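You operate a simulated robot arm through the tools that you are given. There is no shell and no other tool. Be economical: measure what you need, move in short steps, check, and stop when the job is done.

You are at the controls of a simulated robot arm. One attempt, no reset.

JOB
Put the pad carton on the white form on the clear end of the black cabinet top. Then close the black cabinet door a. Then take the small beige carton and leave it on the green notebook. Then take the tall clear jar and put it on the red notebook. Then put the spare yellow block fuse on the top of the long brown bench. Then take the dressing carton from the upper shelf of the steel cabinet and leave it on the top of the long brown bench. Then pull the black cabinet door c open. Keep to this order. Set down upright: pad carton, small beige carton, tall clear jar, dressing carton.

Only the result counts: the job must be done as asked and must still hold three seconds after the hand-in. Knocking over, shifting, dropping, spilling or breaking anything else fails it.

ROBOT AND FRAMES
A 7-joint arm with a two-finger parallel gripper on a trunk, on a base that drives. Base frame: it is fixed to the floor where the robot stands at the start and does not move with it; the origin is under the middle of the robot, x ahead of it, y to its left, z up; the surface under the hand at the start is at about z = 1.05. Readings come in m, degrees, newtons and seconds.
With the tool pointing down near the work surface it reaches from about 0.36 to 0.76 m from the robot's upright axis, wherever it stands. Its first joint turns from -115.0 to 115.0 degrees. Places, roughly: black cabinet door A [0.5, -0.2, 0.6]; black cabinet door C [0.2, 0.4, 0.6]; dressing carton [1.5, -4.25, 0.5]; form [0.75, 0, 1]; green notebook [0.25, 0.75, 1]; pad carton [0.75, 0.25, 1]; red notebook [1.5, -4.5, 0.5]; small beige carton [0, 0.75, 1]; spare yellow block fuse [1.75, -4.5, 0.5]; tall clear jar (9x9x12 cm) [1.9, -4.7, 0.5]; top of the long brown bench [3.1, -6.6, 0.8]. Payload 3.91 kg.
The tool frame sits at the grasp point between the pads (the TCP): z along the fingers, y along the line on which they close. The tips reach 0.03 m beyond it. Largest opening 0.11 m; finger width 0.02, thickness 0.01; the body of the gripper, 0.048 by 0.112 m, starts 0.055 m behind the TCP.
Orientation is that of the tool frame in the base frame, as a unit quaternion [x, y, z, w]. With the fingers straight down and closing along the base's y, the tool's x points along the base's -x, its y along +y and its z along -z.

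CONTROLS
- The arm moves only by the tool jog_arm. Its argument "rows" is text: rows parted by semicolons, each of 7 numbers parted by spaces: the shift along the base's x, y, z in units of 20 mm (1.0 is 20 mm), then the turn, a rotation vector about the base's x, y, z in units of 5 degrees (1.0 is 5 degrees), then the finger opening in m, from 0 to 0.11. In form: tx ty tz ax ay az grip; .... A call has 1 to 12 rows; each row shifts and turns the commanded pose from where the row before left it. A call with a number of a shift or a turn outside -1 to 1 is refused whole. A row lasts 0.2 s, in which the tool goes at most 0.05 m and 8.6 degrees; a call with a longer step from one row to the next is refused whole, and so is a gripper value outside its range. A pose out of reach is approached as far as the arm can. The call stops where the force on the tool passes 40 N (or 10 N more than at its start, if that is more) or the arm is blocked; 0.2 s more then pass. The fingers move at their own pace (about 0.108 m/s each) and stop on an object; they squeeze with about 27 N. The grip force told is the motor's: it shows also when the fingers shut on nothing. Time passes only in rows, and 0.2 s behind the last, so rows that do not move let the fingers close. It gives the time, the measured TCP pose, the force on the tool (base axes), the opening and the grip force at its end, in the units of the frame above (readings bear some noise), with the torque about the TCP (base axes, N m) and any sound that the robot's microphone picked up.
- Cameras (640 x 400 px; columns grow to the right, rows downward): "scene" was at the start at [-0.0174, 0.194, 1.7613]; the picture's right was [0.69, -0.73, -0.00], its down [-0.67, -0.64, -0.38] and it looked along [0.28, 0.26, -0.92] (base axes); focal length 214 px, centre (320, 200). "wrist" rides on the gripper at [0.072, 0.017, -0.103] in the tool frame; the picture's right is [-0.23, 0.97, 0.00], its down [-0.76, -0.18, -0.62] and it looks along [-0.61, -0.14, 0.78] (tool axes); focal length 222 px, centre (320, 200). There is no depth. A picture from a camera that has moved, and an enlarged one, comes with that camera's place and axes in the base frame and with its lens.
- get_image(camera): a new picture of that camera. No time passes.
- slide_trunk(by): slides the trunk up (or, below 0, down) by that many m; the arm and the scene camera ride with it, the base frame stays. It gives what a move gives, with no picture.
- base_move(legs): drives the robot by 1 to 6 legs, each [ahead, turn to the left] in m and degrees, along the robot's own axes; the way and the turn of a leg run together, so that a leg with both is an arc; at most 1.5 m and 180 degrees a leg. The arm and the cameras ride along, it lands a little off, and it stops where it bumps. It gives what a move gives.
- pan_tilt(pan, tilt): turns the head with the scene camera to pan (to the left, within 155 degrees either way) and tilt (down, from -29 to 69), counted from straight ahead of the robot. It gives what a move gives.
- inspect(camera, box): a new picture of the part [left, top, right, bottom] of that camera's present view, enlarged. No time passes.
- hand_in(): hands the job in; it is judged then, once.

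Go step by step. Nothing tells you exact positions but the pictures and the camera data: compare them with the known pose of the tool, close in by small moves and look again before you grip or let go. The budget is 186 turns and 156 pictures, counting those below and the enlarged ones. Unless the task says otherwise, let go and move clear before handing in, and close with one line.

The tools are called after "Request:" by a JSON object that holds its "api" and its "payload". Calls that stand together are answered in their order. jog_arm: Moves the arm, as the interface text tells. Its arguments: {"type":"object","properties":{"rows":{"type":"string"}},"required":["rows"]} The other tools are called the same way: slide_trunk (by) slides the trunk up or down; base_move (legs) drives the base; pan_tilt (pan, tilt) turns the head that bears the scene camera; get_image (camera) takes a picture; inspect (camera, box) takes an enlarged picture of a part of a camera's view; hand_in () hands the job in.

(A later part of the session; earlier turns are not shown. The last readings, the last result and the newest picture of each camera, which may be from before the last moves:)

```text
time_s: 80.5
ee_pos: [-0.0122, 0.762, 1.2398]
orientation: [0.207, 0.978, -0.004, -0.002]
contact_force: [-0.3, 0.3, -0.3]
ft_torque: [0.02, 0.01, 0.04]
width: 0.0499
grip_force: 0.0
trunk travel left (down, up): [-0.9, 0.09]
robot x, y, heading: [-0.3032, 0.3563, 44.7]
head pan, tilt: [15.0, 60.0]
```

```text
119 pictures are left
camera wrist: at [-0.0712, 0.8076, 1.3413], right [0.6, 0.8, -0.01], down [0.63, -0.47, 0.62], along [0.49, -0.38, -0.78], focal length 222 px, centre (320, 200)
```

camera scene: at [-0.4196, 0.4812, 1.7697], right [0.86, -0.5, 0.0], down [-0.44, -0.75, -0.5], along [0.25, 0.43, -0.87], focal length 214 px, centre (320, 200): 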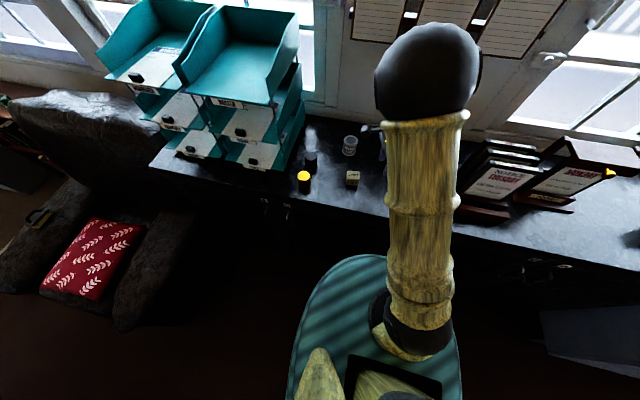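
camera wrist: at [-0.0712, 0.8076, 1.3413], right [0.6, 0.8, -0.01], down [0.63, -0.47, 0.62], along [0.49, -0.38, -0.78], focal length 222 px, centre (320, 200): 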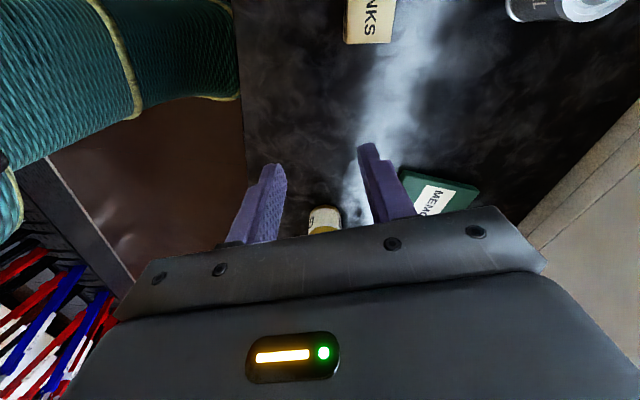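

The LINKS carton is near [-0.05, 0.85] and MEMO near [0.22, 0.82]. I'll enlarge the area and raise the arm with the head view in mind.

Request:
{"api": "inspect", "payload": {"camera": "scene", "box": [260, 110, 420, 210]}}

Request:
{"api": "jog_arm", "payload": {"rows": "-0.8 0.8 0.5 0 0 0 0.1;-0.8 0.8 0.5 0 0 0 0.1;-0.5 0.8 0.5 0 0 0 0.1;0 0.5 0 0 0 0 0.1"}}

Request:
{"api": "get_image", "payload": {"camera": "wrist"}}

```text
4.00 times, centred on (340, 160) of scene
camera zoom: at [-0.4196, 0.4812, 1.7697], right [0.86, -0.5, 0.0], down [-0.44, -0.75, -0.5], along [0.25, 0.43, -0.87], focal length 858 px, centre (240, 360)
```

zoom: 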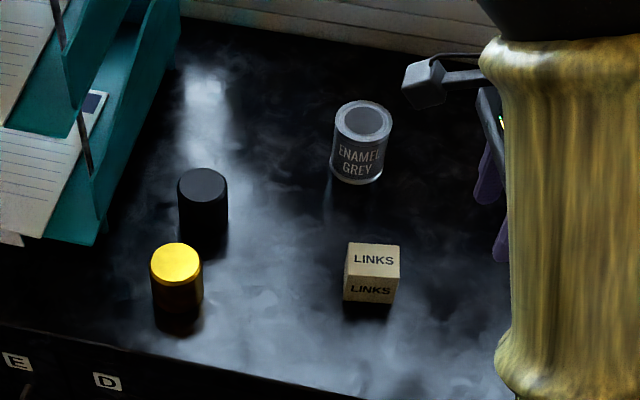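

```text
time_s: 81.5
ee_pos: [-0.0546, 0.821, 1.2689]
orientation: [0.207, 0.978, -0.003, -0.003]
contact_force: [-0.3, 0.0, -0.3]
ft_torque: [0.01, 0.01, 0.02]
width: 0.0999
grip_force: 0.0
trunk travel left (down, up): [-0.9, 0.09]
robot x, y, heading: [-0.3067, 0.3556, 44.8]
head pan, tilt: [15.0, 60.0]
```

```text
117 pictures are left
camera wrist: at [-0.1127, 0.866, 1.3725], right [0.6, 0.8, -0.01], down [0.63, -0.47, 0.62], along [0.49, -0.38, -0.78], focal length 222 px, centre (320, 200)
```

wrist: 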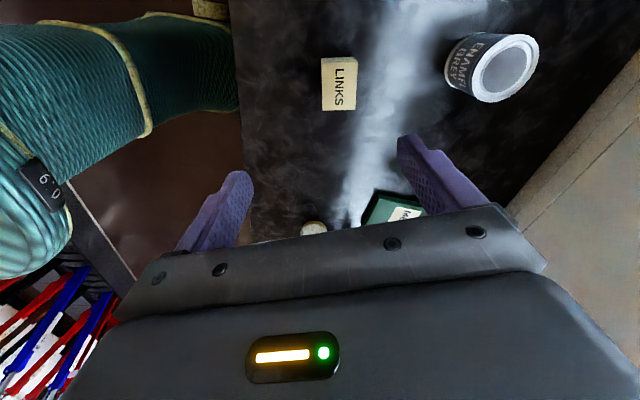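

The LINKS carton is centred at [-0.057, 0.849], about 0.05 x 0.038 x 0.04 m, with its short side along 58°. I'll turn -8°, centre over it and come down most of the way.

Request:
{"api": "jog_arm", "payload": {"rows": "-0.1 0.7 0 0 0 -0.8 0.08;0 0.7 -0.5 0 0 -0.8 0.08;0 0 -1 0 0 0 0.08;0 0 -1 0 0 0 0.08;0 0 -1 0 0 0 0.08;0 0 -1 0 0 0 0.08;0 0 -1 0 0 0 0.08;0 0 -1 0 0 0 0.08"}}

Request:
{"api": "get_image", "payload": {"camera": "wrist"}}

Request:
{"api": "inspect", "payload": {"camera": "scene", "box": [260, 110, 420, 210]}}

```text
time_s: 83.3
ee_pos: [-0.0561, 0.8493, 1.1385]
orientation: [0.275, 0.962, -0.004, -0.002]
contact_force: [-0.7, 0.9, -0.7]
ft_torque: [-0.03, 0.01, 0.02]
width: 0.0801
grip_force: 0.0
trunk travel left (down, up): [-0.9, 0.09]
robot x, y, heading: [-0.3038, 0.3542, 44.6]
head pan, tilt: [15.0, 60.0]
```

```text
116 pictures are left
camera wrist: at [-0.1078, 0.9016, 1.2423], right [0.71, 0.71, -0.01], down [0.56, -0.55, 0.62], along [0.44, -0.44, -0.78], focal length 222 px, centre (320, 200)
```

wrist: 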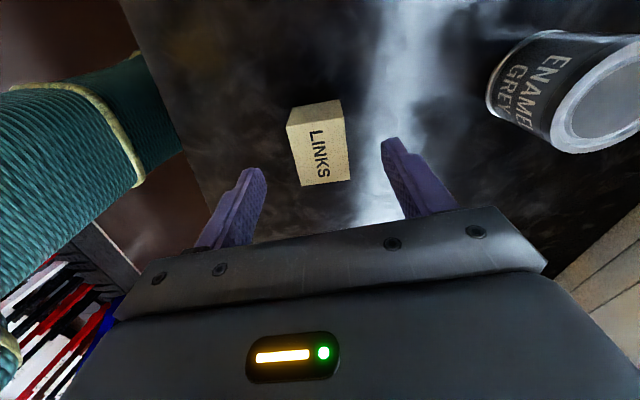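

```text
4.00 times, centred on (340, 160) of scene
camera zoom: at [-0.4193, 0.4819, 1.7696], right [0.86, -0.5, 0.0], down [-0.44, -0.75, -0.5], along [0.25, 0.43, -0.87], focal length 858 px, centre (240, 360)
```

zoom: 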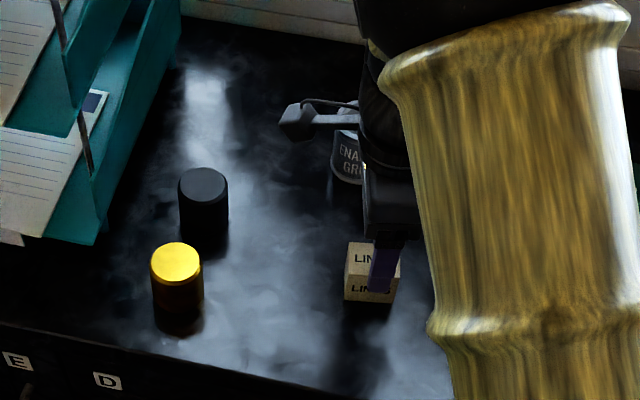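

It is well centred. I'll make a small yaw trim, come down to z≈1.086 and close.

Request:
{"api": "jog_arm", "payload": {"rows": "0.15 0 -0.9 0 0 -0.7 0.08;0 0 -0.9 0 0 0 0.08;0 0 -0.8 0 0 0 0.08;0 0 0 0 0 0 0.03;0 0 0 0 0 0 0.02;0 0 0 0 0 0 0.02;0 0 0 0 0 0 0.02"}}

Request:
{"api": "get_image", "payload": {"camera": "wrist"}}

```text
time_s: 84.9
ee_pos: [-0.0521, 0.8477, 1.0849]
orientation: [0.304, 0.953, -0.003, -0.003]
contact_force: [-0.4, -0.4, 0.4]
ft_torque: [0.01, -0.03, 0.01]
width: 0.0393
grip_force: 26.9
trunk travel left (down, up): [-0.9, 0.09]
robot x, y, heading: [-0.3, 0.3553, 44.8]
head pan, tilt: [15.0, 60.0]
```

```text
114 pictures are left
camera wrist: at [-0.1024, 0.9041, 1.1881], right [0.75, 0.66, -0.01], down [0.52, -0.58, 0.62], along [0.41, -0.47, -0.78], focal length 222 px, centre (320, 200)
```

wrist: 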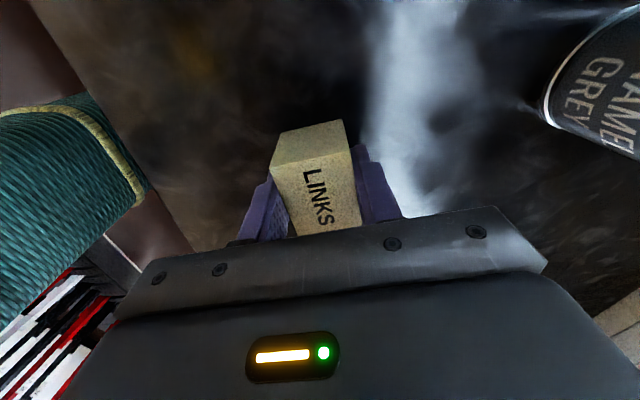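

I have the carton, 0.039 wide. I'll lift it and move toward the MEMO notebook.

Request:
{"api": "jog_arm", "payload": {"rows": "0 0 1 0 0 0 0.02;0 0 1 0 0 0 0.02;0 0 1 0 0 0 0.02;0 0 1 0 0 0 0.02;0 0 1 0 0 0 0.02;0 0 1 0 0 0 0.02;1 0 0.2 0 0 0 0.02;1 0 0.2 0 0 0 0.02;1 0 0.2 0 0 0 0.02;1 0 0.2 0 0 0 0.02;1 0 0.2 0 0 0 0.02;1 0 0.2 0 0 0 0.02"}}

Request:
{"api": "pan_tilt", "payload": {"pan": 0, "tilt": 60}}

Request:
{"api": "get_image", "payload": {"camera": "wrist"}}

Request:
{"api": "get_image", "payload": {"camera": "scene"}}

```text
time_s: 87.5
ee_pos: [0.066, 0.8479, 1.2298]
orientation: [0.304, 0.953, -0.003, -0.003]
contact_force: [0.4, 0.1, -0.9]
ft_torque: [0.02, 0.03, -0.08]
width: 0.0396
grip_force: 27.0
trunk travel left (down, up): [-0.9, 0.09]
robot x, y, heading: [-0.3084, 0.3527, 44.5]
head pan, tilt: [15.0, 60.0]
```

```text
time_s: 88.3
ee_pos: [0.066, 0.8493, 1.231]
orientation: [0.304, 0.953, -0.003, -0.003]
contact_force: [-0.5, -0.3, -0.2]
ft_torque: [-0.01, -0.01, 0.0]
width: 0.0394
grip_force: 27.2
trunk travel left (down, up): [-0.9, 0.09]
robot x, y, heading: [-0.3057, 0.3551, 44.4]
head pan, tilt: [0.0, 60.0]
```

```text
113 pictures are left
camera wrist: at [0.0174, 0.9052, 1.3334], right [0.75, 0.66, -0.01], down [0.52, -0.58, 0.62], along [0.41, -0.47, -0.78], focal length 222 px, centre (320, 200)
```

wrist: 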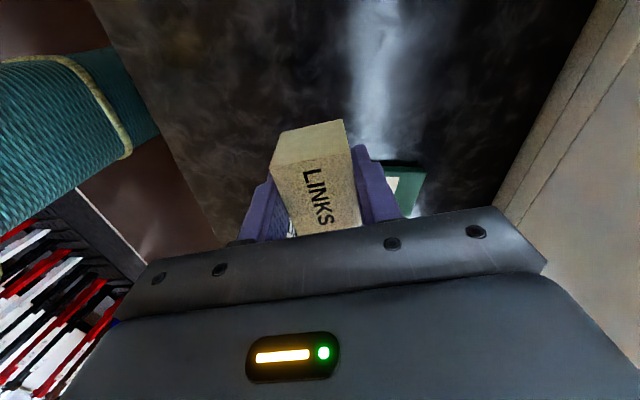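

```text
112 pictures are left
camera scene: at [-0.4058, 0.4708, 1.7696], right [0.7, -0.71, 0.0], down [-0.62, -0.61, -0.5], along [0.35, 0.35, -0.87], focal length 214 px, centre (320, 200)
```

scene: 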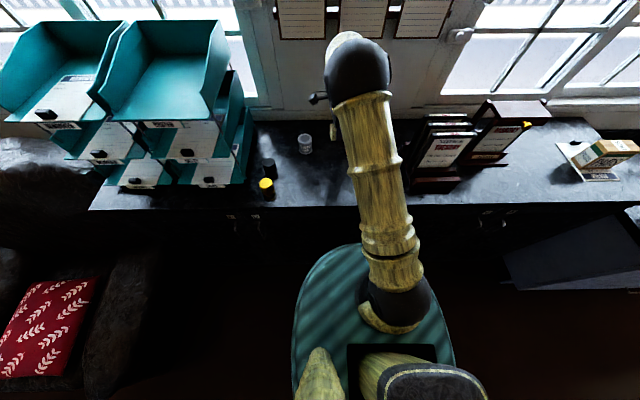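

There's a panel at the right that might be door A swung open again. I'll check it before going on.

Request:
{"api": "inspect", "payload": {"camera": "scene", "box": [440, 120, 640, 300]}}

```text
2.22 times, centred on (540, 210) of scene
camera zoom: at [-0.4058, 0.4708, 1.7696], right [0.7, -0.71, 0.0], down [-0.62, -0.61, -0.5], along [0.35, 0.35, -0.87], focal length 477 px, centre (-169, 178)
```

zoom: 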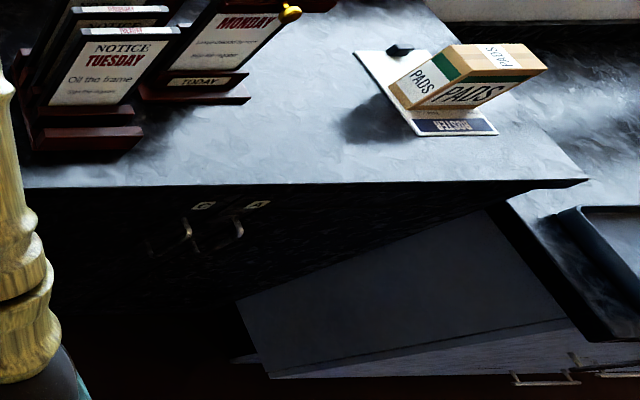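

That panel is only the side of the neighbouring counter. Labels C and A sit flush, so door A is closed. MEMO's centre is about [0.221, 0.817], so I'll move over it.

Request:
{"api": "jog_arm", "payload": {"rows": "0.97 -0.2 0 0 0 0 0.02;0.97 -0.2 0 0 0 0 0.02;0.97 -0.2 0 0 0 0 0.02;0.97 -0.2 0 0 0 0 0.02;0.97 -0.2 0 0 0 0 0.02;0.97 -0.2 0 0 0 0 0.02;0.97 -0.2 0 0 0 0 0.02"}}

Request:
{"api": "get_image", "payload": {"camera": "wrist"}}

```text
time_s: 89.9
ee_pos: [0.2027, 0.8206, 1.2329]
orientation: [0.304, 0.953, -0.004, -0.003]
contact_force: [0.1, 0.7, -0.9]
ft_torque: [-0.02, 0.01, 0.0]
width: 0.0398
grip_force: 27.2
trunk travel left (down, up): [-0.9, 0.09]
robot x, y, heading: [-0.3053, 0.3529, 44.7]
head pan, tilt: [0.0, 60.0]
```

```text
110 pictures are left
camera wrist: at [0.1535, 0.8771, 1.3358], right [0.75, 0.66, -0.01], down [0.52, -0.58, 0.62], along [0.41, -0.47, -0.78], focal length 222 px, centre (320, 200)
```

wrist: 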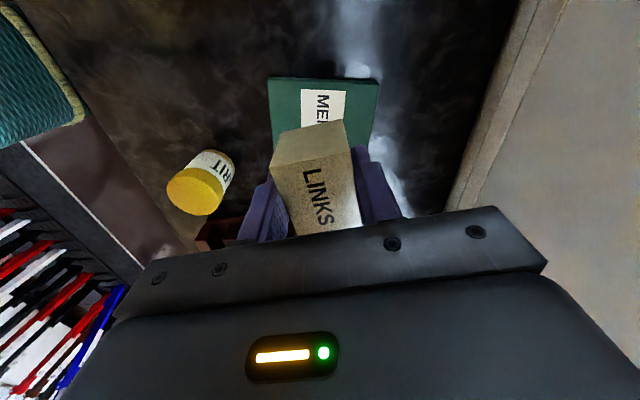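

MEMO's centre checks out at about [0.221, 0.807]. I'll centre over it and come down close.

Request:
{"api": "jog_arm", "payload": {"rows": "0.9 -0.6 0 0 0 0 0.02;0 0 -1 0 0 0 0.02;0 0 -1 0 0 0 0.02;0 0 -1 0 0 0 0.02;0 0 -1 0 0 0 0.02;0 0 -1 0 0 0 0.02;0 0 -0.6 0 0 0 0.02"}}

Request:
{"api": "get_image", "payload": {"camera": "wrist"}}

Request:
{"api": "pan_tilt", "payload": {"pan": -40, "tilt": 50}}

Request:
{"api": "get_image", "payload": {"camera": "scene"}}

```text
time_s: 91.5
ee_pos: [0.2214, 0.8088, 1.1187]
orientation: [0.304, 0.953, -0.003, -0.002]
contact_force: [-1.3, 0.0, -1.4]
ft_torque: [-0.01, 0.02, -0.03]
width: 0.0396
grip_force: 26.9
trunk travel left (down, up): [-0.9, 0.09]
robot x, y, heading: [-0.3045, 0.3546, 44.7]
head pan, tilt: [0.0, 60.0]
```

```text
109 pictures are left
camera wrist: at [0.1718, 0.8651, 1.2213], right [0.75, 0.66, -0.01], down [0.52, -0.58, 0.62], along [0.41, -0.47, -0.78], focal length 222 px, centre (320, 200)
```

wrist: 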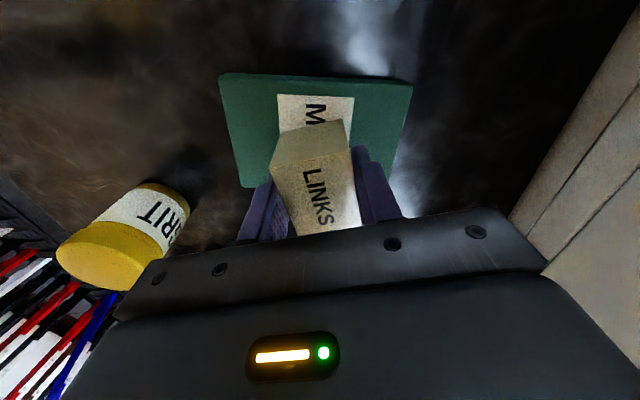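

```text
time_s: 92.6
ee_pos: [0.2206, 0.8095, 1.1184]
orientation: [0.304, 0.953, -0.003, -0.002]
contact_force: [-0.3, 0.6, -0.9]
ft_torque: [0.0, 0.04, -0.03]
width: 0.0397
grip_force: 26.8
trunk travel left (down, up): [-0.9, 0.09]
robot x, y, heading: [-0.3019, 0.353, 44.9]
head pan, tilt: [-40.0, 50.0]
```

```text
108 pictures are left
camera scene: at [-0.3764, 0.4303, 1.7821], right [0.08, -1.0, 0.0], down [-0.76, -0.06, -0.64], along [0.64, 0.05, -0.77], focal length 214 px, centre (320, 200)
```

scene: 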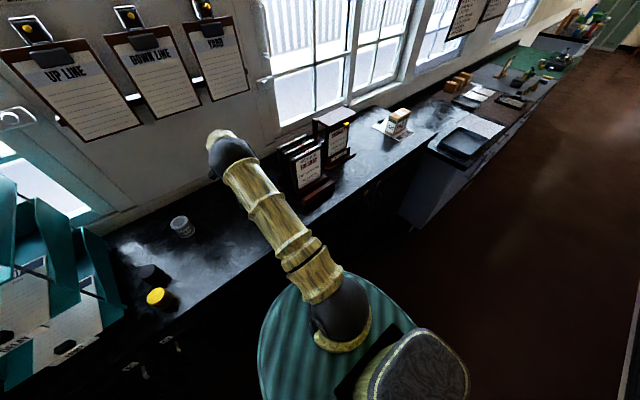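

The carton is over the notebook. I'll lower it slowly until it touches.

Request:
{"api": "jog_arm", "payload": {"rows": "0 0 -0.3 0 0 0 0.02;0 0 -0.25 0 0 0 0.02;0 0 -0.2 0 0 0 0.02;0 0 -0.2 0 0 0 0.02"}}

```text
time_s: 93.6
ee_pos: [0.2203, 0.8083, 1.1031]
orientation: [0.303, 0.953, -0.001, -0.002]
contact_force: [-1.1, 1.3, 12.6]
ft_torque: [0.12, 0.03, 0.02]
width: 0.0396
grip_force: 26.7
trunk travel left (down, up): [-0.9, 0.09]
robot x, y, heading: [-0.3061, 0.3559, 44.7]
head pan, tilt: [-40.0, 50.0]
```

Contact at 12.6 N. I'll release and rise.

Request:
{"api": "jog_arm", "payload": {"rows": "0 0 0.05 0 0 0 0.05;0 0 0 0 0 0 0.08;0 0 0 0 0 0 0.08;0 0 0.8 0 0 0 0.08;0 0 1 0 0 0 0.08;0 0 1 0 0 0 0.08;0 0 1 0 0 0 0.08;0 0 1 0 0 0 0.08;0 0 1 0 0 0 0.08;0 0 1 0 0 0 0.08"}}

Request:
{"api": "get_image", "payload": {"camera": "wrist"}}

```text
time_s: 95.8
ee_pos: [0.221, 0.8072, 1.2367]
orientation: [0.304, 0.953, -0.002, -0.003]
contact_force: [0.7, 0.2, -0.5]
ft_torque: [0.0, -0.01, -0.02]
width: 0.08
grip_force: 0.0
trunk travel left (down, up): [-0.9, 0.09]
robot x, y, heading: [-0.3075, 0.3561, 44.6]
head pan, tilt: [-40.0, 50.0]
```

```text
107 pictures are left
camera wrist: at [0.1724, 0.864, 1.3398], right [0.75, 0.66, -0.01], down [0.52, -0.58, 0.62], along [0.41, -0.47, -0.78], focal length 222 px, centre (320, 200)
```

wrist: 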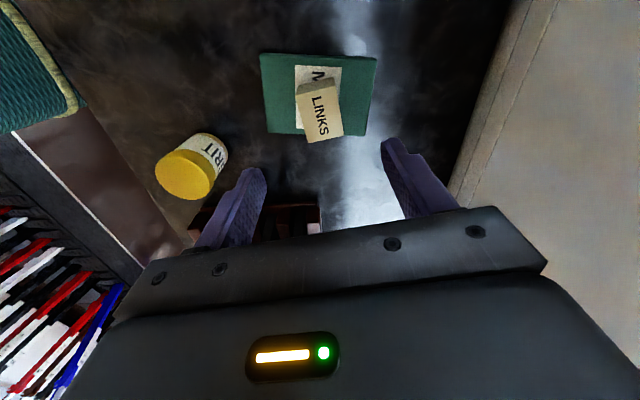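

The carton stands upright on the notebook. Now to the far area: I'll back out, turn along the corridor, drive and look.

Request:
{"api": "base_move", "payload": {"legs": [[-0.45, 0], [0, -90], [1.2, 0]]}}

Request:
{"api": "pan_tilt", "payload": {"pan": 0, "tilt": 30}}

Request:
{"api": "get_image", "payload": {"camera": "scene"}}

```text
time_s: 111.1
ee_pos: [0.6816, -1.319, 1.2366]
orientation: [0.885, 0.465, 0.0, -0.005]
contact_force: [1.0, -1.3, -0.5]
ft_torque: [0.02, 0.01, -0.03]
width: 0.08
grip_force: 0.1
trunk travel left (down, up): [-0.9, 0.09]
robot x, y, heading: [0.2169, -0.8063, -44.4]
head pan, tilt: [-40.0, 50.0]
```

```text
time_s: 112.2
ee_pos: [0.6812, -1.3198, 1.2364]
orientation: [0.885, 0.466, 0.001, -0.004]
contact_force: [0.2, 0.9, -0.1]
ft_torque: [-0.02, 0.01, 0.0]
width: 0.08
grip_force: 0.0
trunk travel left (down, up): [-0.9, 0.09]
robot x, y, heading: [0.222, -0.8033, -44.2]
head pan, tilt: [0.0, 30.0]
```

```text
106 pictures are left
camera scene: at [0.3488, -0.7128, 1.8116], right [-0.7, -0.71, 0.0], down [-0.36, 0.35, -0.87], along [0.62, -0.61, -0.5], focal length 214 px, centre (320, 200)
```

scene: 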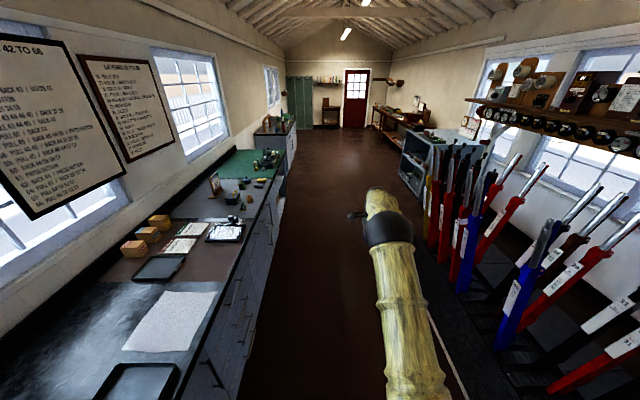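

This is a signal box with levers on the right. The grey steel cabinet and long brown bench are beyond them. I'll drive on.

Request:
{"api": "base_move", "payload": {"legs": [[1.4, 0], [0.5, -1]]}}

Request:
{"api": "pan_tilt", "payload": {"pan": -25, "tilt": 30}}

Request:
{"api": "get_image", "payload": {"camera": "scene"}}

```text
time_s: 123.3
ee_pos: [2.019, -2.6519, 1.2363]
orientation: [0.889, 0.458, 0.0, -0.003]
contact_force: [-0.5, 0.2, -0.1]
ft_torque: [0.01, 0.01, -0.01]
width: 0.0798
grip_force: 0.1
trunk travel left (down, up): [-0.9, 0.09]
robot x, y, heading: [1.565, -2.1279, -45.3]
head pan, tilt: [0.0, 30.0]
```

```text
time_s: 124.2
ee_pos: [2.0185, -2.6525, 1.2377]
orientation: [0.888, 0.459, 0.0, -0.004]
contact_force: [-0.1, 0.3, -0.1]
ft_torque: [0.01, -0.02, -0.01]
width: 0.0802
grip_force: 0.0
trunk travel left (down, up): [-0.9, 0.09]
robot x, y, heading: [1.5684, -2.1229, -45.3]
head pan, tilt: [-25.0, 30.0]
```

```text
105 pictures are left
camera scene: at [1.6633, -2.0604, 1.8117], right [-0.94, -0.34, 0.0], down [-0.17, 0.47, -0.87], along [0.29, -0.81, -0.5], focal length 214 px, centre (320, 200)
```

scene: 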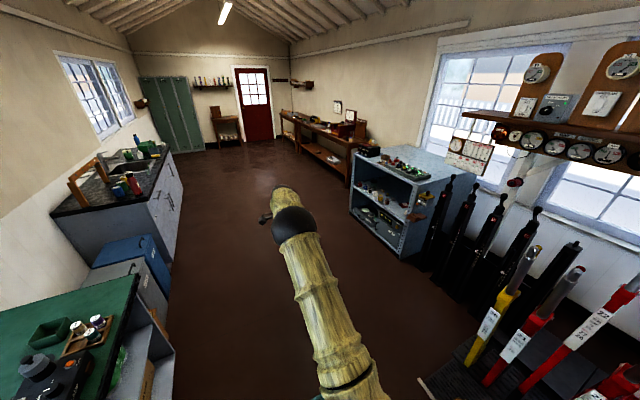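

The steel cabinet with open shelves fronts the aisle from about [1.40, -4.05] to [2.15, -4.78]. I'll enlarge it.

Request:
{"api": "inspect", "payload": {"camera": "scene", "box": [330, 130, 490, 270]}}

Request:
{"api": "inspect", "payload": {"camera": "scene", "box": [230, 70, 390, 190]}}

```text
2.86 times, centred on (410, 200) of scene
camera zoom: at [1.6633, -2.0604, 1.8117], right [-0.94, -0.34, 0.0], down [-0.17, 0.47, -0.87], along [0.29, -0.81, -0.5], focal length 613 px, centre (63, 200)
```

zoom: 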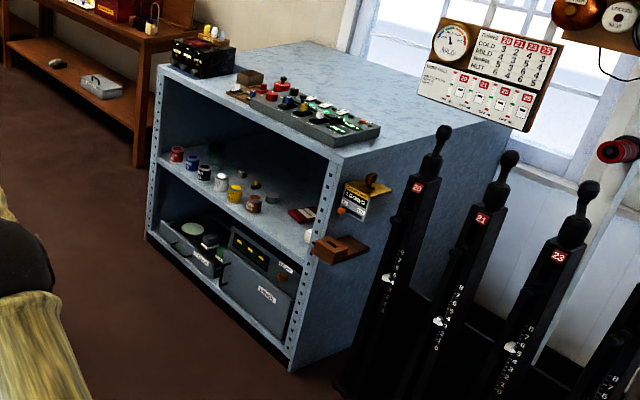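

```text
3.33 times, centred on (310, 130) of scene
camera zoom: at [1.6633, -2.0604, 1.8117], right [-0.94, -0.34, 0.0], down [-0.17, 0.47, -0.87], along [0.29, -0.81, -0.5], focal length 715 px, centre (353, 433)
```

zoom: 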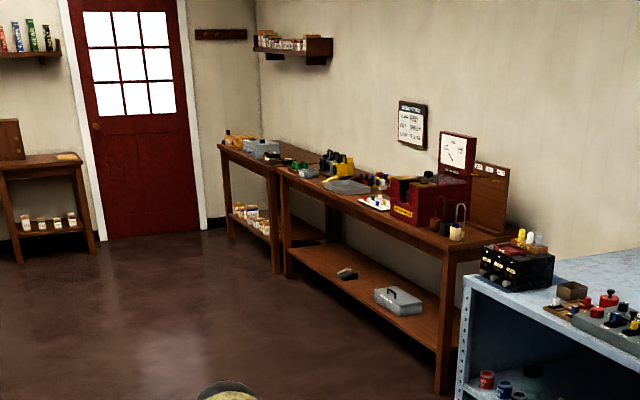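

The jars, red notebook and fuse are on the upper shelf. I'll drive in front of the cabinet, turn to face it and look into the shelf.

Request:
{"api": "base_move", "payload": {"legs": [[1.2, 0], [0.54, 0], [0, -90], [0.25, 0]]}}

Request:
{"api": "pan_tilt", "payload": {"pan": 0, "tilt": 45}}

Request:
{"api": "get_image", "payload": {"camera": "scene"}}

```text
time_s: 141.9
ee_pos: [2.1111, -4.0401, 1.2381]
orientation: [0.953, -0.304, 0.003, -0.003]
contact_force: [0.5, 0.3, -0.5]
ft_torque: [0.0, 0.04, 0.0]
width: 0.08
grip_force: 0.1
trunk travel left (down, up): [-0.9, 0.09]
robot x, y, heading: [2.6369, -3.5879, -135.1]
head pan, tilt: [-25.0, 30.0]
```

```text
time_s: 142.8
ee_pos: [2.1095, -4.0401, 1.2357]
orientation: [0.953, -0.303, 0.003, -0.002]
contact_force: [0.7, 0.8, 0.6]
ft_torque: [-0.03, -0.03, 0.01]
width: 0.0797
grip_force: 0.0
trunk travel left (down, up): [-0.9, 0.09]
robot x, y, heading: [2.6369, -3.5883, -134.7]
head pan, tilt: [0.0, 45.0]
```

```text
102 pictures are left
camera scene: at [2.7291, -3.7087, 1.7891], right [-0.71, 0.71, 0.0], down [0.5, 0.5, -0.71], along [-0.5, -0.5, -0.71], focal length 214 px, centre (320, 200)
```

scene: 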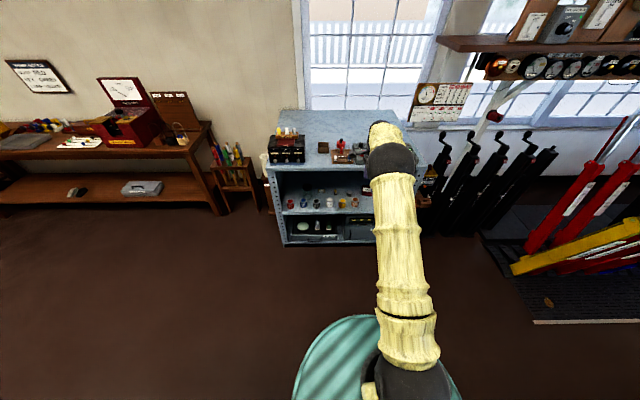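

I'll lower the trunk for a view into the shelf.

Request:
{"api": "slide_trunk", "payload": {"by": -0.4}}

Request:
{"api": "jog_arm", "payload": {"rows": "0 0.8 0 0 0 0 0.08;0 0.8 0 0 0 0 0.08;-0.8 0.8 0 0 0 0 0.08;-0.8 0.8 0 0 0 0 0.08;-0.8 0.8 0 0 0 0 0.08;-0.8 0.8 0 0 0 0 0.08;-0.8 0.8 0 0 0 0 0.08;-0.8 0.8 0 0 0 0 0.08;-0.8 0.8 0 0 0 0 0.08;-0.8 0.8 0 0 0 0 0.08"}}

Request:
{"api": "pan_tilt", "payload": {"pan": 0, "tilt": 36}}

Request:
{"api": "get_image", "payload": {"camera": "scene"}}

```text
time_s: 146.6
ee_pos: [2.1106, -4.0404, 0.8375]
orientation: [0.953, -0.303, 0.003, -0.003]
contact_force: [-1.0, 0.8, -0.4]
ft_torque: [0.03, 0.0, 0.02]
width: 0.0799
grip_force: 0.0
trunk travel left (down, up): [-0.5, 0.49]
robot x, y, heading: [2.6365, -3.5888, -135.1]
head pan, tilt: [0.0, 45.0]
```

```text
time_s: 148.8
ee_pos: [1.9834, -3.8802, 0.8375]
orientation: [0.953, -0.303, 0.002, -0.003]
contact_force: [-0.3, 0.4, -0.9]
ft_torque: [-0.05, 0.01, 0.01]
width: 0.0801
grip_force: 0.1
trunk travel left (down, up): [-0.5, 0.49]
robot x, y, heading: [2.6364, -3.5855, -135.3]
head pan, tilt: [0.0, 45.0]
```

```text
time_s: 149.5
ee_pos: [1.9829, -3.8798, 0.8373]
orientation: [0.953, -0.303, 0.004, -0.002]
contact_force: [0.1, 0.1, 0.5]
ft_torque: [0.0, 0.02, 0.0]
width: 0.08
grip_force: 0.1
trunk travel left (down, up): [-0.5, 0.49]
robot x, y, heading: [2.6368, -3.5837, -134.9]
head pan, tilt: [0.0, 36.0]
```

```text
101 pictures are left
camera scene: at [2.7249, -3.7129, 1.4023], right [-0.71, 0.71, 0.0], down [0.42, 0.42, -0.81], along [-0.57, -0.57, -0.59], focal length 214 px, centre (320, 200)
```

scene: 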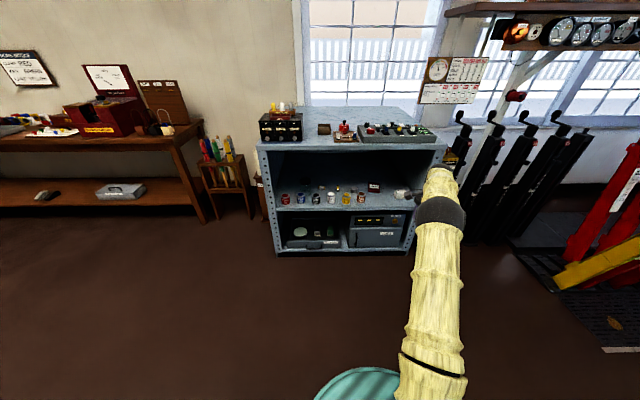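

Request:
{"api": "inspect", "payload": {"camera": "scene", "box": [255, 130, 447, 250]}}

Request:
{"api": "slide_trunk", "payload": {"by": -0.3}}

Request:
{"api": "pan_tilt", "payload": {"pan": 0, "tilt": 30}}

Request:
{"api": "inspect", "payload": {"camera": "scene", "box": [250, 90, 450, 215]}}

```text
3.33 times, centred on (351, 190) of scene
camera zoom: at [2.7249, -3.7129, 1.4023], right [-0.71, 0.71, 0.0], down [0.42, 0.42, -0.81], along [-0.57, -0.57, -0.59], focal length 715 px, centre (217, 233)
```

zoom: 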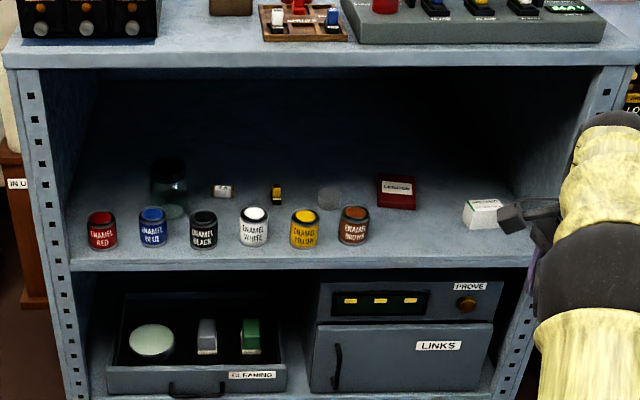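

```text
time_s: 152.5
ee_pos: [1.984, -3.8794, 0.5365]
orientation: [0.953, -0.304, 0.002, -0.002]
contact_force: [-0.4, 0.6, 0.3]
ft_torque: [0.01, 0.01, 0.0]
width: 0.0798
grip_force: 0.0
trunk travel left (down, up): [-0.2, 0.79]
robot x, y, heading: [2.639, -3.5888, -135.0]
head pan, tilt: [0.0, 36.0]
```

```text
time_s: 153.2
ee_pos: [1.9837, -3.8799, 0.5362]
orientation: [0.953, -0.303, 0.003, -0.002]
contact_force: [-0.2, 0.0, -0.6]
ft_torque: [-0.04, -0.05, 0.01]
width: 0.0801
grip_force: 0.1
trunk travel left (down, up): [-0.2, 0.79]
robot x, y, heading: [2.6385, -3.5847, -135.0]
head pan, tilt: [0.0, 30.0]
```

```text
3.20 times, centred on (350, 152) of scene
camera zoom: at [2.7228, -3.7149, 1.1117], right [-0.71, 0.71, 0.0], down [0.35, 0.35, -0.87], along [-0.61, -0.61, -0.5], focal length 686 px, centre (224, 352)
```

zoom: 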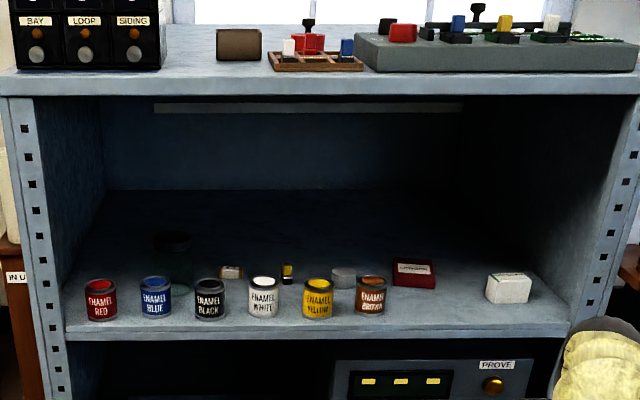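

I now have good geometry, using e along the cabinet and n out of it:

- The shelf top is at z≈0.487 and the opening reaches up to 0.905.
- Six enamel cans stand in front.
- Behind them are the tall jar (e≈4.66), the fuse (e≈4.415) and the red ledger (e≈4.13), all near n≈-2.05.
- The white dressing carton is at e≈3.96.

I'll bring the tool to the middle, yaw it and pitch it for reaching in.

Request:
{"api": "jog_arm", "payload": {"rows": "0.95 -0.54 0 0 0 1 0.11;0.95 -0.54 0 0 0 1 0.11;0.95 -0.54 0 0 0 1 0.11;0.95 -0.54 0 0 0 1 0.11;0.95 -0.54 0 0 0 1 0.11;0.95 -0.54 0 0 0 1 0.11;0.95 -0.54 0 0 0 1 0.11;0.95 -0.54 0 0 0 1 0.11;0.95 -0.54 0 0 0 1 0.11;0.95 -0.54 0 0 0 1 0.11;0.95 -0.54 0 0 0 1 0.11;0.95 -0.54 0 0 0 1 0.11"}}

Request:
{"api": "jog_arm", "payload": {"rows": "0 0 0 0 0 1 0.11;0 0 0 0 0 1 0.11;0 0 0 0 0 1 0.11;0 0 0 0 0 1 0.11;0 0 0.5 -0.707 0.707 0 0.11;0 0 0.5 -0.707 0.707 0 0.11;0 0 0.5 -0.707 0.707 0 0.11;0 0 0.5 -0.707 0.707 0 0.11;0 0 0.5 -0.707 0.707 0 0.11;0 0 0.5 -0.707 0.707 0 0.11;0 0 0.5 -0.707 0.707 0 0.11"}}

Request:
{"api": "get_image", "payload": {"camera": "scene"}}

Request:
{"api": "get_image", "payload": {"camera": "wrist"}}

```text
time_s: 155.8
ee_pos: [2.2103, -4.0092, 0.5367]
orientation: [0.977, 0.214, 0.002, -0.002]
contact_force: [0.1, -0.1, -0.2]
ft_torque: [0.01, 0.01, 0.01]
width: 0.1098
grip_force: 0.0
trunk travel left (down, up): [-0.2, 0.79]
robot x, y, heading: [2.6378, -3.5867, -135.3]
head pan, tilt: [0.0, 30.0]
```

```text
time_s: 158.2
ee_pos: [2.2111, -4.0108, 0.6083]
orientation: [0.883, 0.362, -0.277, 0.112]
contact_force: [-0.8, -0.4, -0.2]
ft_torque: [0.01, 0.01, 0.02]
width: 0.11
grip_force: 0.1
trunk travel left (down, up): [-0.2, 0.79]
robot x, y, heading: [2.6366, -3.5838, -135.1]
head pan, tilt: [0.0, 30.0]
```

```text
98 pictures are left
camera scene: at [2.7228, -3.715, 1.1117], right [-0.71, 0.71, 0.0], down [0.35, 0.35, -0.87], along [-0.61, -0.61, -0.5], focal length 214 px, centre (320, 200)
```

scene: 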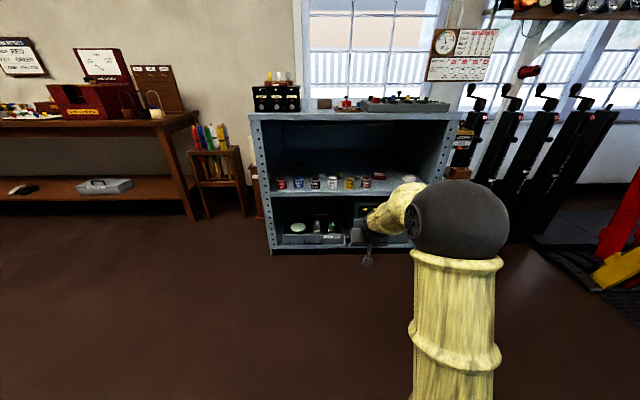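

```text
97 pictures are left
camera wrist: at [2.307, -3.9395, 0.6507], right [0.55, -0.82, 0.13], down [-0.32, -0.06, 0.95], along [-0.77, -0.56, -0.29], focal length 222 px, centre (320, 200)
```

wrist: 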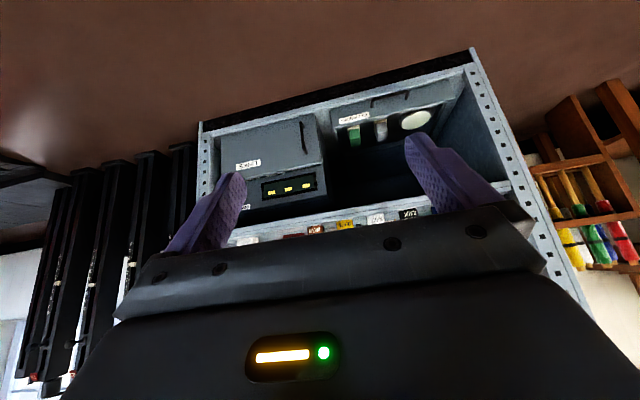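

The pose works, with the elbow out to the right at z≈0.76. I'll drive 0.48 m closer so the tool sits just outside the shelf.

Request:
{"api": "base_move", "payload": {"legs": [[0.45, 0]]}}

Request:
{"api": "get_image", "payload": {"camera": "scene"}}

Request:
{"api": "get_image", "payload": {"camera": "wrist"}}

```text
time_s: 161.2
ee_pos: [1.898, -4.3229, 0.6085]
orientation: [0.883, 0.362, -0.276, 0.113]
contact_force: [-1.0, 0.0, 0.3]
ft_torque: [0.0, 0.0, 0.0]
width: 0.11
grip_force: 0.0
trunk travel left (down, up): [-0.2, 0.79]
robot x, y, heading: [2.3222, -3.8983, -134.9]
head pan, tilt: [0.0, 30.0]
```

```text
96 pictures are left
camera scene: at [2.4104, -4.0278, 1.1117], right [-0.71, 0.71, 0.0], down [0.35, 0.35, -0.87], along [-0.61, -0.61, -0.5], focal length 214 px, centre (320, 200)
```

scene: 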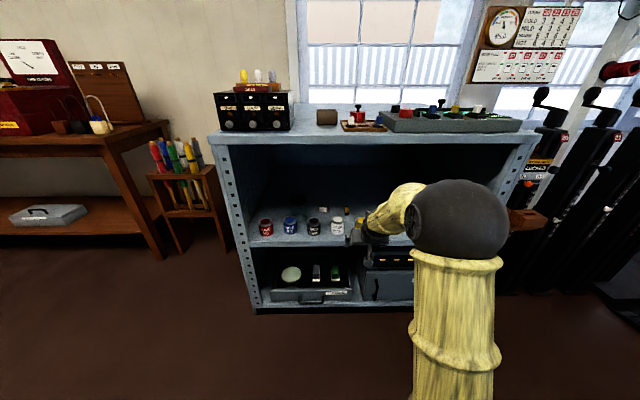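

```text
95 pictures are left
camera wrist: at [1.9945, -4.2525, 0.6506], right [0.55, -0.82, 0.13], down [-0.32, -0.06, 0.95], along [-0.77, -0.56, -0.3], focal length 222 px, centre (320, 200)
```

wrist: 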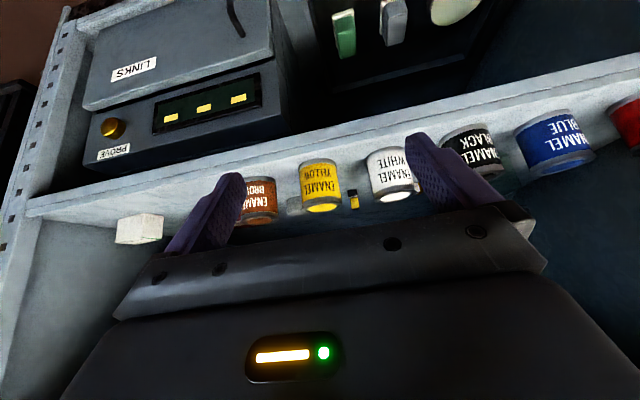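

The tool is just outside the opening. I'll enlarge the shelf for precise positions.

Request:
{"api": "inspect", "payload": {"camera": "scene", "box": [230, 170, 390, 270]}}

Request:
{"api": "inspect", "payload": {"camera": "wrist", "box": [80, 60, 400, 260]}}

```text
4.00 times, centred on (310, 220) of scene
camera zoom: at [2.4104, -4.0278, 1.1117], right [-0.71, 0.71, 0.0], down [0.35, 0.35, -0.87], along [-0.61, -0.61, -0.5], focal length 858 px, centre (360, 120)
```

zoom: 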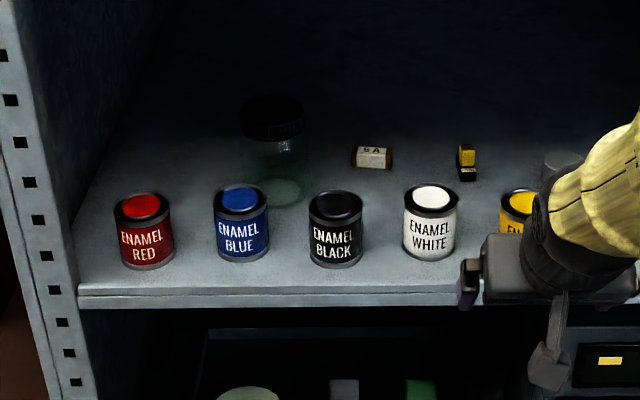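

```text
2.00 times, centred on (240, 160) of wrist
camera zoom: at [1.9945, -4.2525, 0.6506], right [0.55, -0.82, 0.13], down [-0.32, -0.06, 0.95], along [-0.77, -0.56, -0.3], focal length 444 px, centre (480, 280)
```

zoom: 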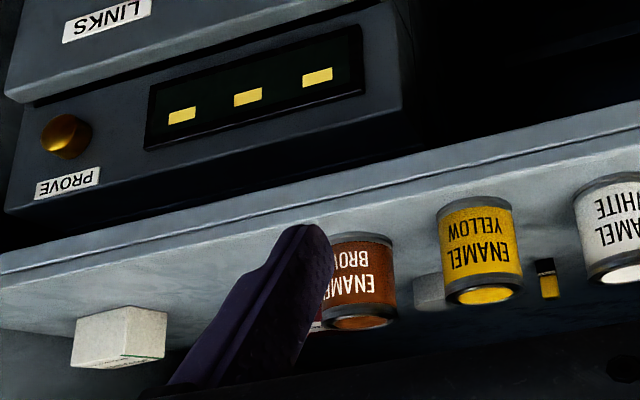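

The jar is at e≈4.653, n≈-2.039, i.e. about [1.848, -4.732]. I'll slide sideways outside the shelf first, staying at z≈0.608.

Request:
{"api": "jog_arm", "payload": {"rows": "1 -1 0 0 0 0 0.11;1 -1 0 0 0 0 0.11;1 -1 0 0 0 0 0.11;1 -1 0 0 0 0 0.11;1 -1 0 0 0 0 0.11;1 -1 0 0 0 0 0.11;1 -1 0 0 0 0 0.11;1 -1 0 0 0 0 0.11;1 -1 0 0 0 0 0.11"}}

Request:
{"api": "get_image", "payload": {"camera": "wrist"}}

Request:
{"api": "get_image", "payload": {"camera": "scene"}}

```text
time_s: 163.2
ee_pos: [2.0788, -4.5018, 0.6054]
orientation: [0.883, 0.362, -0.277, 0.113]
contact_force: [-0.7, 0.6, -0.3]
ft_torque: [-0.01, 0.01, 0.05]
width: 0.1097
grip_force: 0.1
trunk travel left (down, up): [-0.2, 0.79]
robot x, y, heading: [2.3222, -3.902, -134.8]
head pan, tilt: [0.0, 30.0]
```

```text
92 pictures are left
camera wrist: at [2.1746, -4.4313, 0.6483], right [0.55, -0.83, 0.13], down [-0.32, -0.06, 0.95], along [-0.77, -0.56, -0.3], focal length 222 px, centre (320, 200)
```

wrist: 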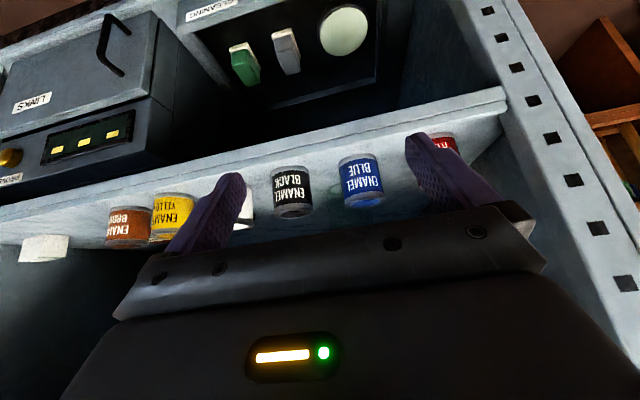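

```text
91 pictures are left
camera scene: at [2.4103, -4.0277, 1.1117], right [-0.71, 0.71, 0.0], down [0.35, 0.35, -0.87], along [-0.61, -0.61, -0.5], focal length 214 px, centre (320, 200)
```

scene: 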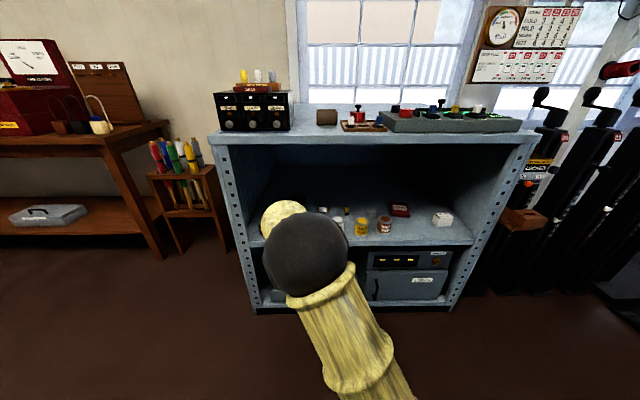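

The tool is now in line with the jar at e=4.653. I'll go in part of the way above the cans and check alignment.

Request:
{"api": "jog_arm", "payload": {"rows": "-1 -1 0.1 0 0 0 0.11;-1 -1 0.05 0 0 0 0.11;-1 -1 0 0 0 0 0.11;-1 -1 0 0 0 0 0.11;-1 -1 0 0 0 0 0.11;-1 -1 0 0 0 0 0.11"}}

Request:
{"api": "get_image", "payload": {"camera": "wrist"}}

Request:
{"api": "get_image", "payload": {"camera": "scene"}}

```text
time_s: 164.6
ee_pos: [1.9565, -4.6244, 0.6101]
orientation: [0.882, 0.363, -0.277, 0.113]
contact_force: [-0.6, 0.3, 0.7]
ft_torque: [0.0, 0.01, 0.02]
width: 0.1101
grip_force: 0.1
trunk travel left (down, up): [-0.2, 0.79]
robot x, y, heading: [2.323, -3.8995, -134.6]
head pan, tilt: [0.0, 30.0]
```

```text
90 pictures are left
camera wrist: at [2.0526, -4.5522, 0.6539], right [0.55, -0.82, 0.13], down [-0.32, -0.06, 0.95], along [-0.77, -0.56, -0.3], focal length 222 px, centre (320, 200)
```

wrist: 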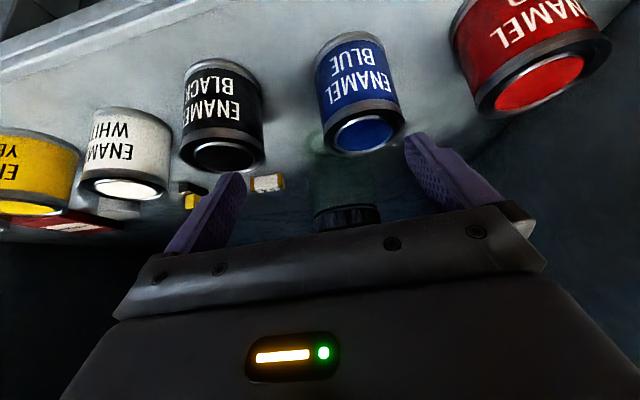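

```text
89 pictures are left
camera scene: at [2.4106, -4.0277, 1.1117], right [-0.71, 0.71, 0.0], down [0.35, 0.35, -0.87], along [-0.61, -0.61, -0.5], focal length 214 px, centre (320, 200)
```

scene: 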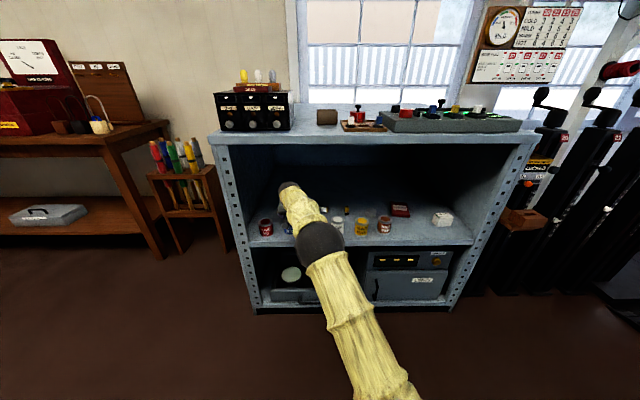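

The jar lid shows between the fingers, at e≈4.656, n≈-2.04. I'll go in to n=-2.03 at the same height and check.

Request:
{"api": "jog_arm", "payload": {"rows": "-1 -1 0 0 0 0 0.11;-1 -1 0 0 0 0 0.11;-1 -1 0 0 0 0 0.11;-1 -1 0 0 0 0 0.11;-1 -1.07 0 0 0 0 0.11"}}

Request:
{"api": "get_image", "payload": {"camera": "wrist"}}

Request:
{"api": "inspect", "payload": {"camera": "scene", "box": [230, 150, 390, 250]}}

```text
refused: -1.07 is not a number from -1 to 1
```

```text
88 pictures are left
camera wrist: at [2.0526, -4.5522, 0.6539], right [0.55, -0.82, 0.13], down [-0.32, -0.06, 0.95], along [-0.77, -0.56, -0.3], focal length 222 px, centre (320, 200)
```

wrist: 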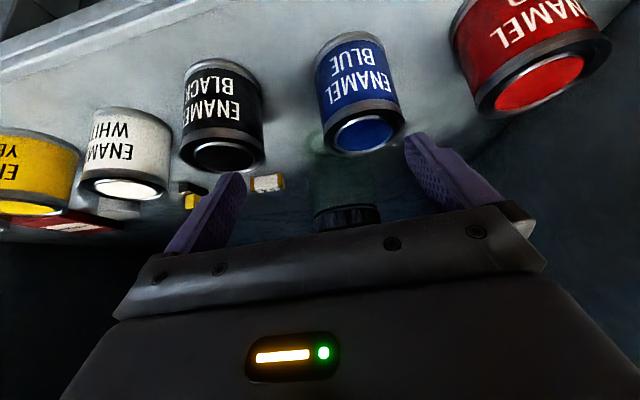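

```text
4.00 times, centred on (310, 200) of scene
camera zoom: at [2.4106, -4.0277, 1.1117], right [-0.71, 0.71, 0.0], down [0.35, 0.35, -0.87], along [-0.61, -0.61, -0.5], focal length 858 px, centre (360, 200)
```

zoom: 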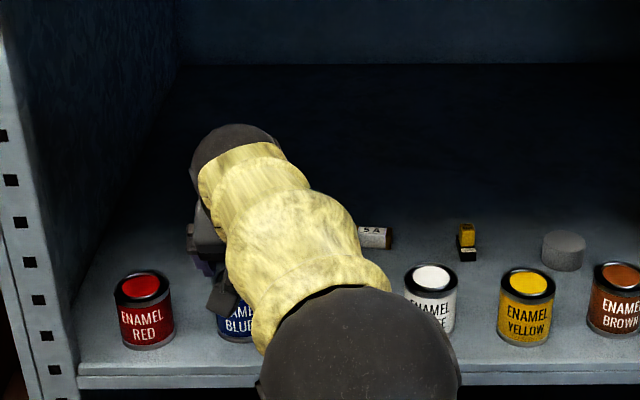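

A typo had the move refused. I'll send it again within limits.

Request:
{"api": "jog_arm", "payload": {"rows": "-1 -1 0 0 0 0 0.11;-1 -1 0 0 0 0 0.11;-1 -1 0 0 0 0 0.11;-1 -1 0 0 0 0 0.11;-0.95 -1 0 0 0 0 0.11"}}

Request:
{"api": "get_image", "payload": {"camera": "wrist"}}

```text
time_s: 165.8
ee_pos: [1.9073, -4.6456, 0.5985]
orientation: [0.883, 0.363, -0.277, 0.113]
contact_force: [-1.0, 0.4, -0.2]
ft_torque: [-0.01, 0.02, -0.03]
width: 0.11
grip_force: 0.0
out of reach, approached as far as the arm can: row 2, 3, 4, 5
trunk travel left (down, up): [-0.2, 0.79]
robot x, y, heading: [2.3258, -3.8986, -134.8]
head pan, tilt: [0.0, 30.0]
```

```text
86 pictures are left
camera wrist: at [2.0027, -4.5762, 0.6404], right [0.55, -0.82, 0.13], down [-0.32, -0.06, 0.95], along [-0.77, -0.56, -0.3], focal length 222 px, centre (320, 200)
```

wrist: 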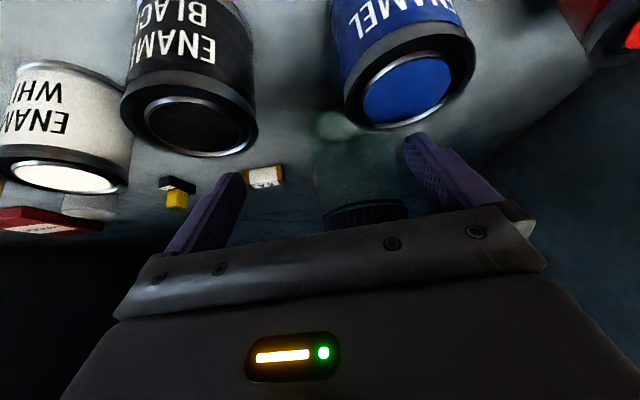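

That is the arm's reach limit. I'll pull back out, then bring the base 0.12 m closer.

Request:
{"api": "jog_arm", "payload": {"rows": "1 1 0.2 0 0 0 0.11;1 1 0.2 0 0 0 0.11;1 1 0.2 0 0 0 0.11;1 1 0 0 0 0 0.11;1 1 0 0 0 0 0.11;1 1 0 0 0 0 0.11"}}

```text
time_s: 167.2
ee_pos: [2.0259, -4.5262, 0.6127]
orientation: [0.883, 0.362, -0.278, 0.113]
contact_force: [0.1, 0.0, -1.1]
ft_torque: [-0.02, -0.02, 0.03]
width: 0.11
grip_force: 0.1
trunk travel left (down, up): [-0.2, 0.79]
robot x, y, heading: [2.3239, -3.9, -134.7]
head pan, tilt: [0.0, 30.0]
```

Request:
{"api": "jog_arm", "payload": {"rows": "0.8 -0.8 0 0 0 0 0.11;0.3 -0.3 0 0 0 0 0.11"}}

Request:
{"api": "base_move", "payload": {"legs": [[0.13, 0]]}}

Request:
{"api": "get_image", "payload": {"camera": "wrist"}}

Request:
{"api": "get_image", "payload": {"camera": "scene"}}

```text
time_s: 167.8
ee_pos: [2.0504, -4.549, 0.6097]
orientation: [0.883, 0.362, -0.277, 0.112]
contact_force: [0.1, -1.5, 0.4]
ft_torque: [0.01, 0.03, 0.01]
width: 0.11
grip_force: 0.0
trunk travel left (down, up): [-0.2, 0.79]
robot x, y, heading: [2.326, -3.9054, -134.8]
head pan, tilt: [0.0, 30.0]
```

```text
time_s: 169.2
ee_pos: [1.9625, -4.6393, 0.6092]
orientation: [0.882, 0.364, -0.277, 0.113]
contact_force: [0.8, 0.9, -0.2]
ft_torque: [-0.01, -0.01, 0.0]
width: 0.1101
grip_force: 0.1
trunk travel left (down, up): [-0.2, 0.79]
robot x, y, heading: [2.2371, -3.9893, -134.9]
head pan, tilt: [0.0, 30.0]
```

```text
85 pictures are left
camera wrist: at [2.0574, -4.5688, 0.6527], right [0.55, -0.82, 0.13], down [-0.32, -0.07, 0.95], along [-0.77, -0.56, -0.3], focal length 222 px, centre (320, 200)
```

wrist: 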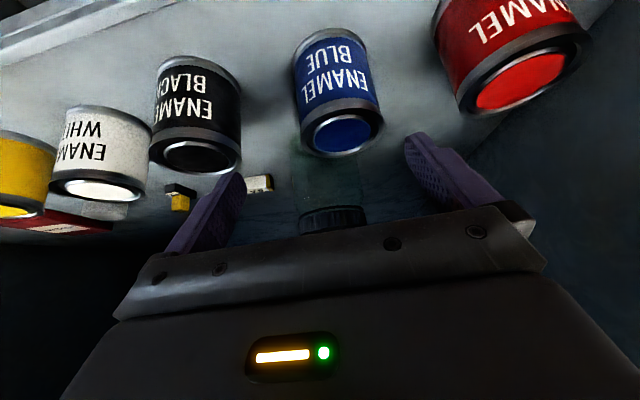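

```text
84 pictures are left
camera scene: at [2.3206, -4.1181, 1.1117], right [-0.71, 0.7, 0.0], down [0.35, 0.35, -0.87], along [-0.61, -0.61, -0.5], focal length 214 px, centre (320, 200)
```

scene: 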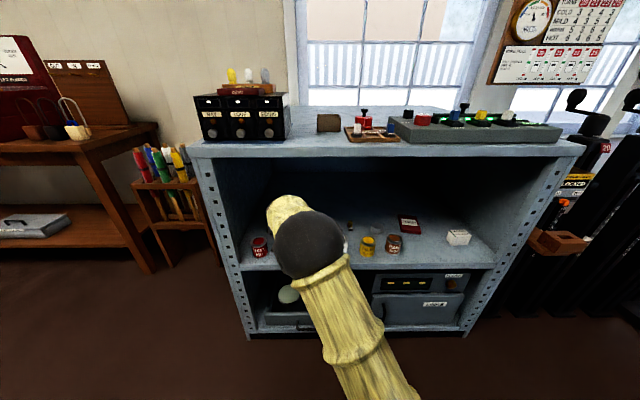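

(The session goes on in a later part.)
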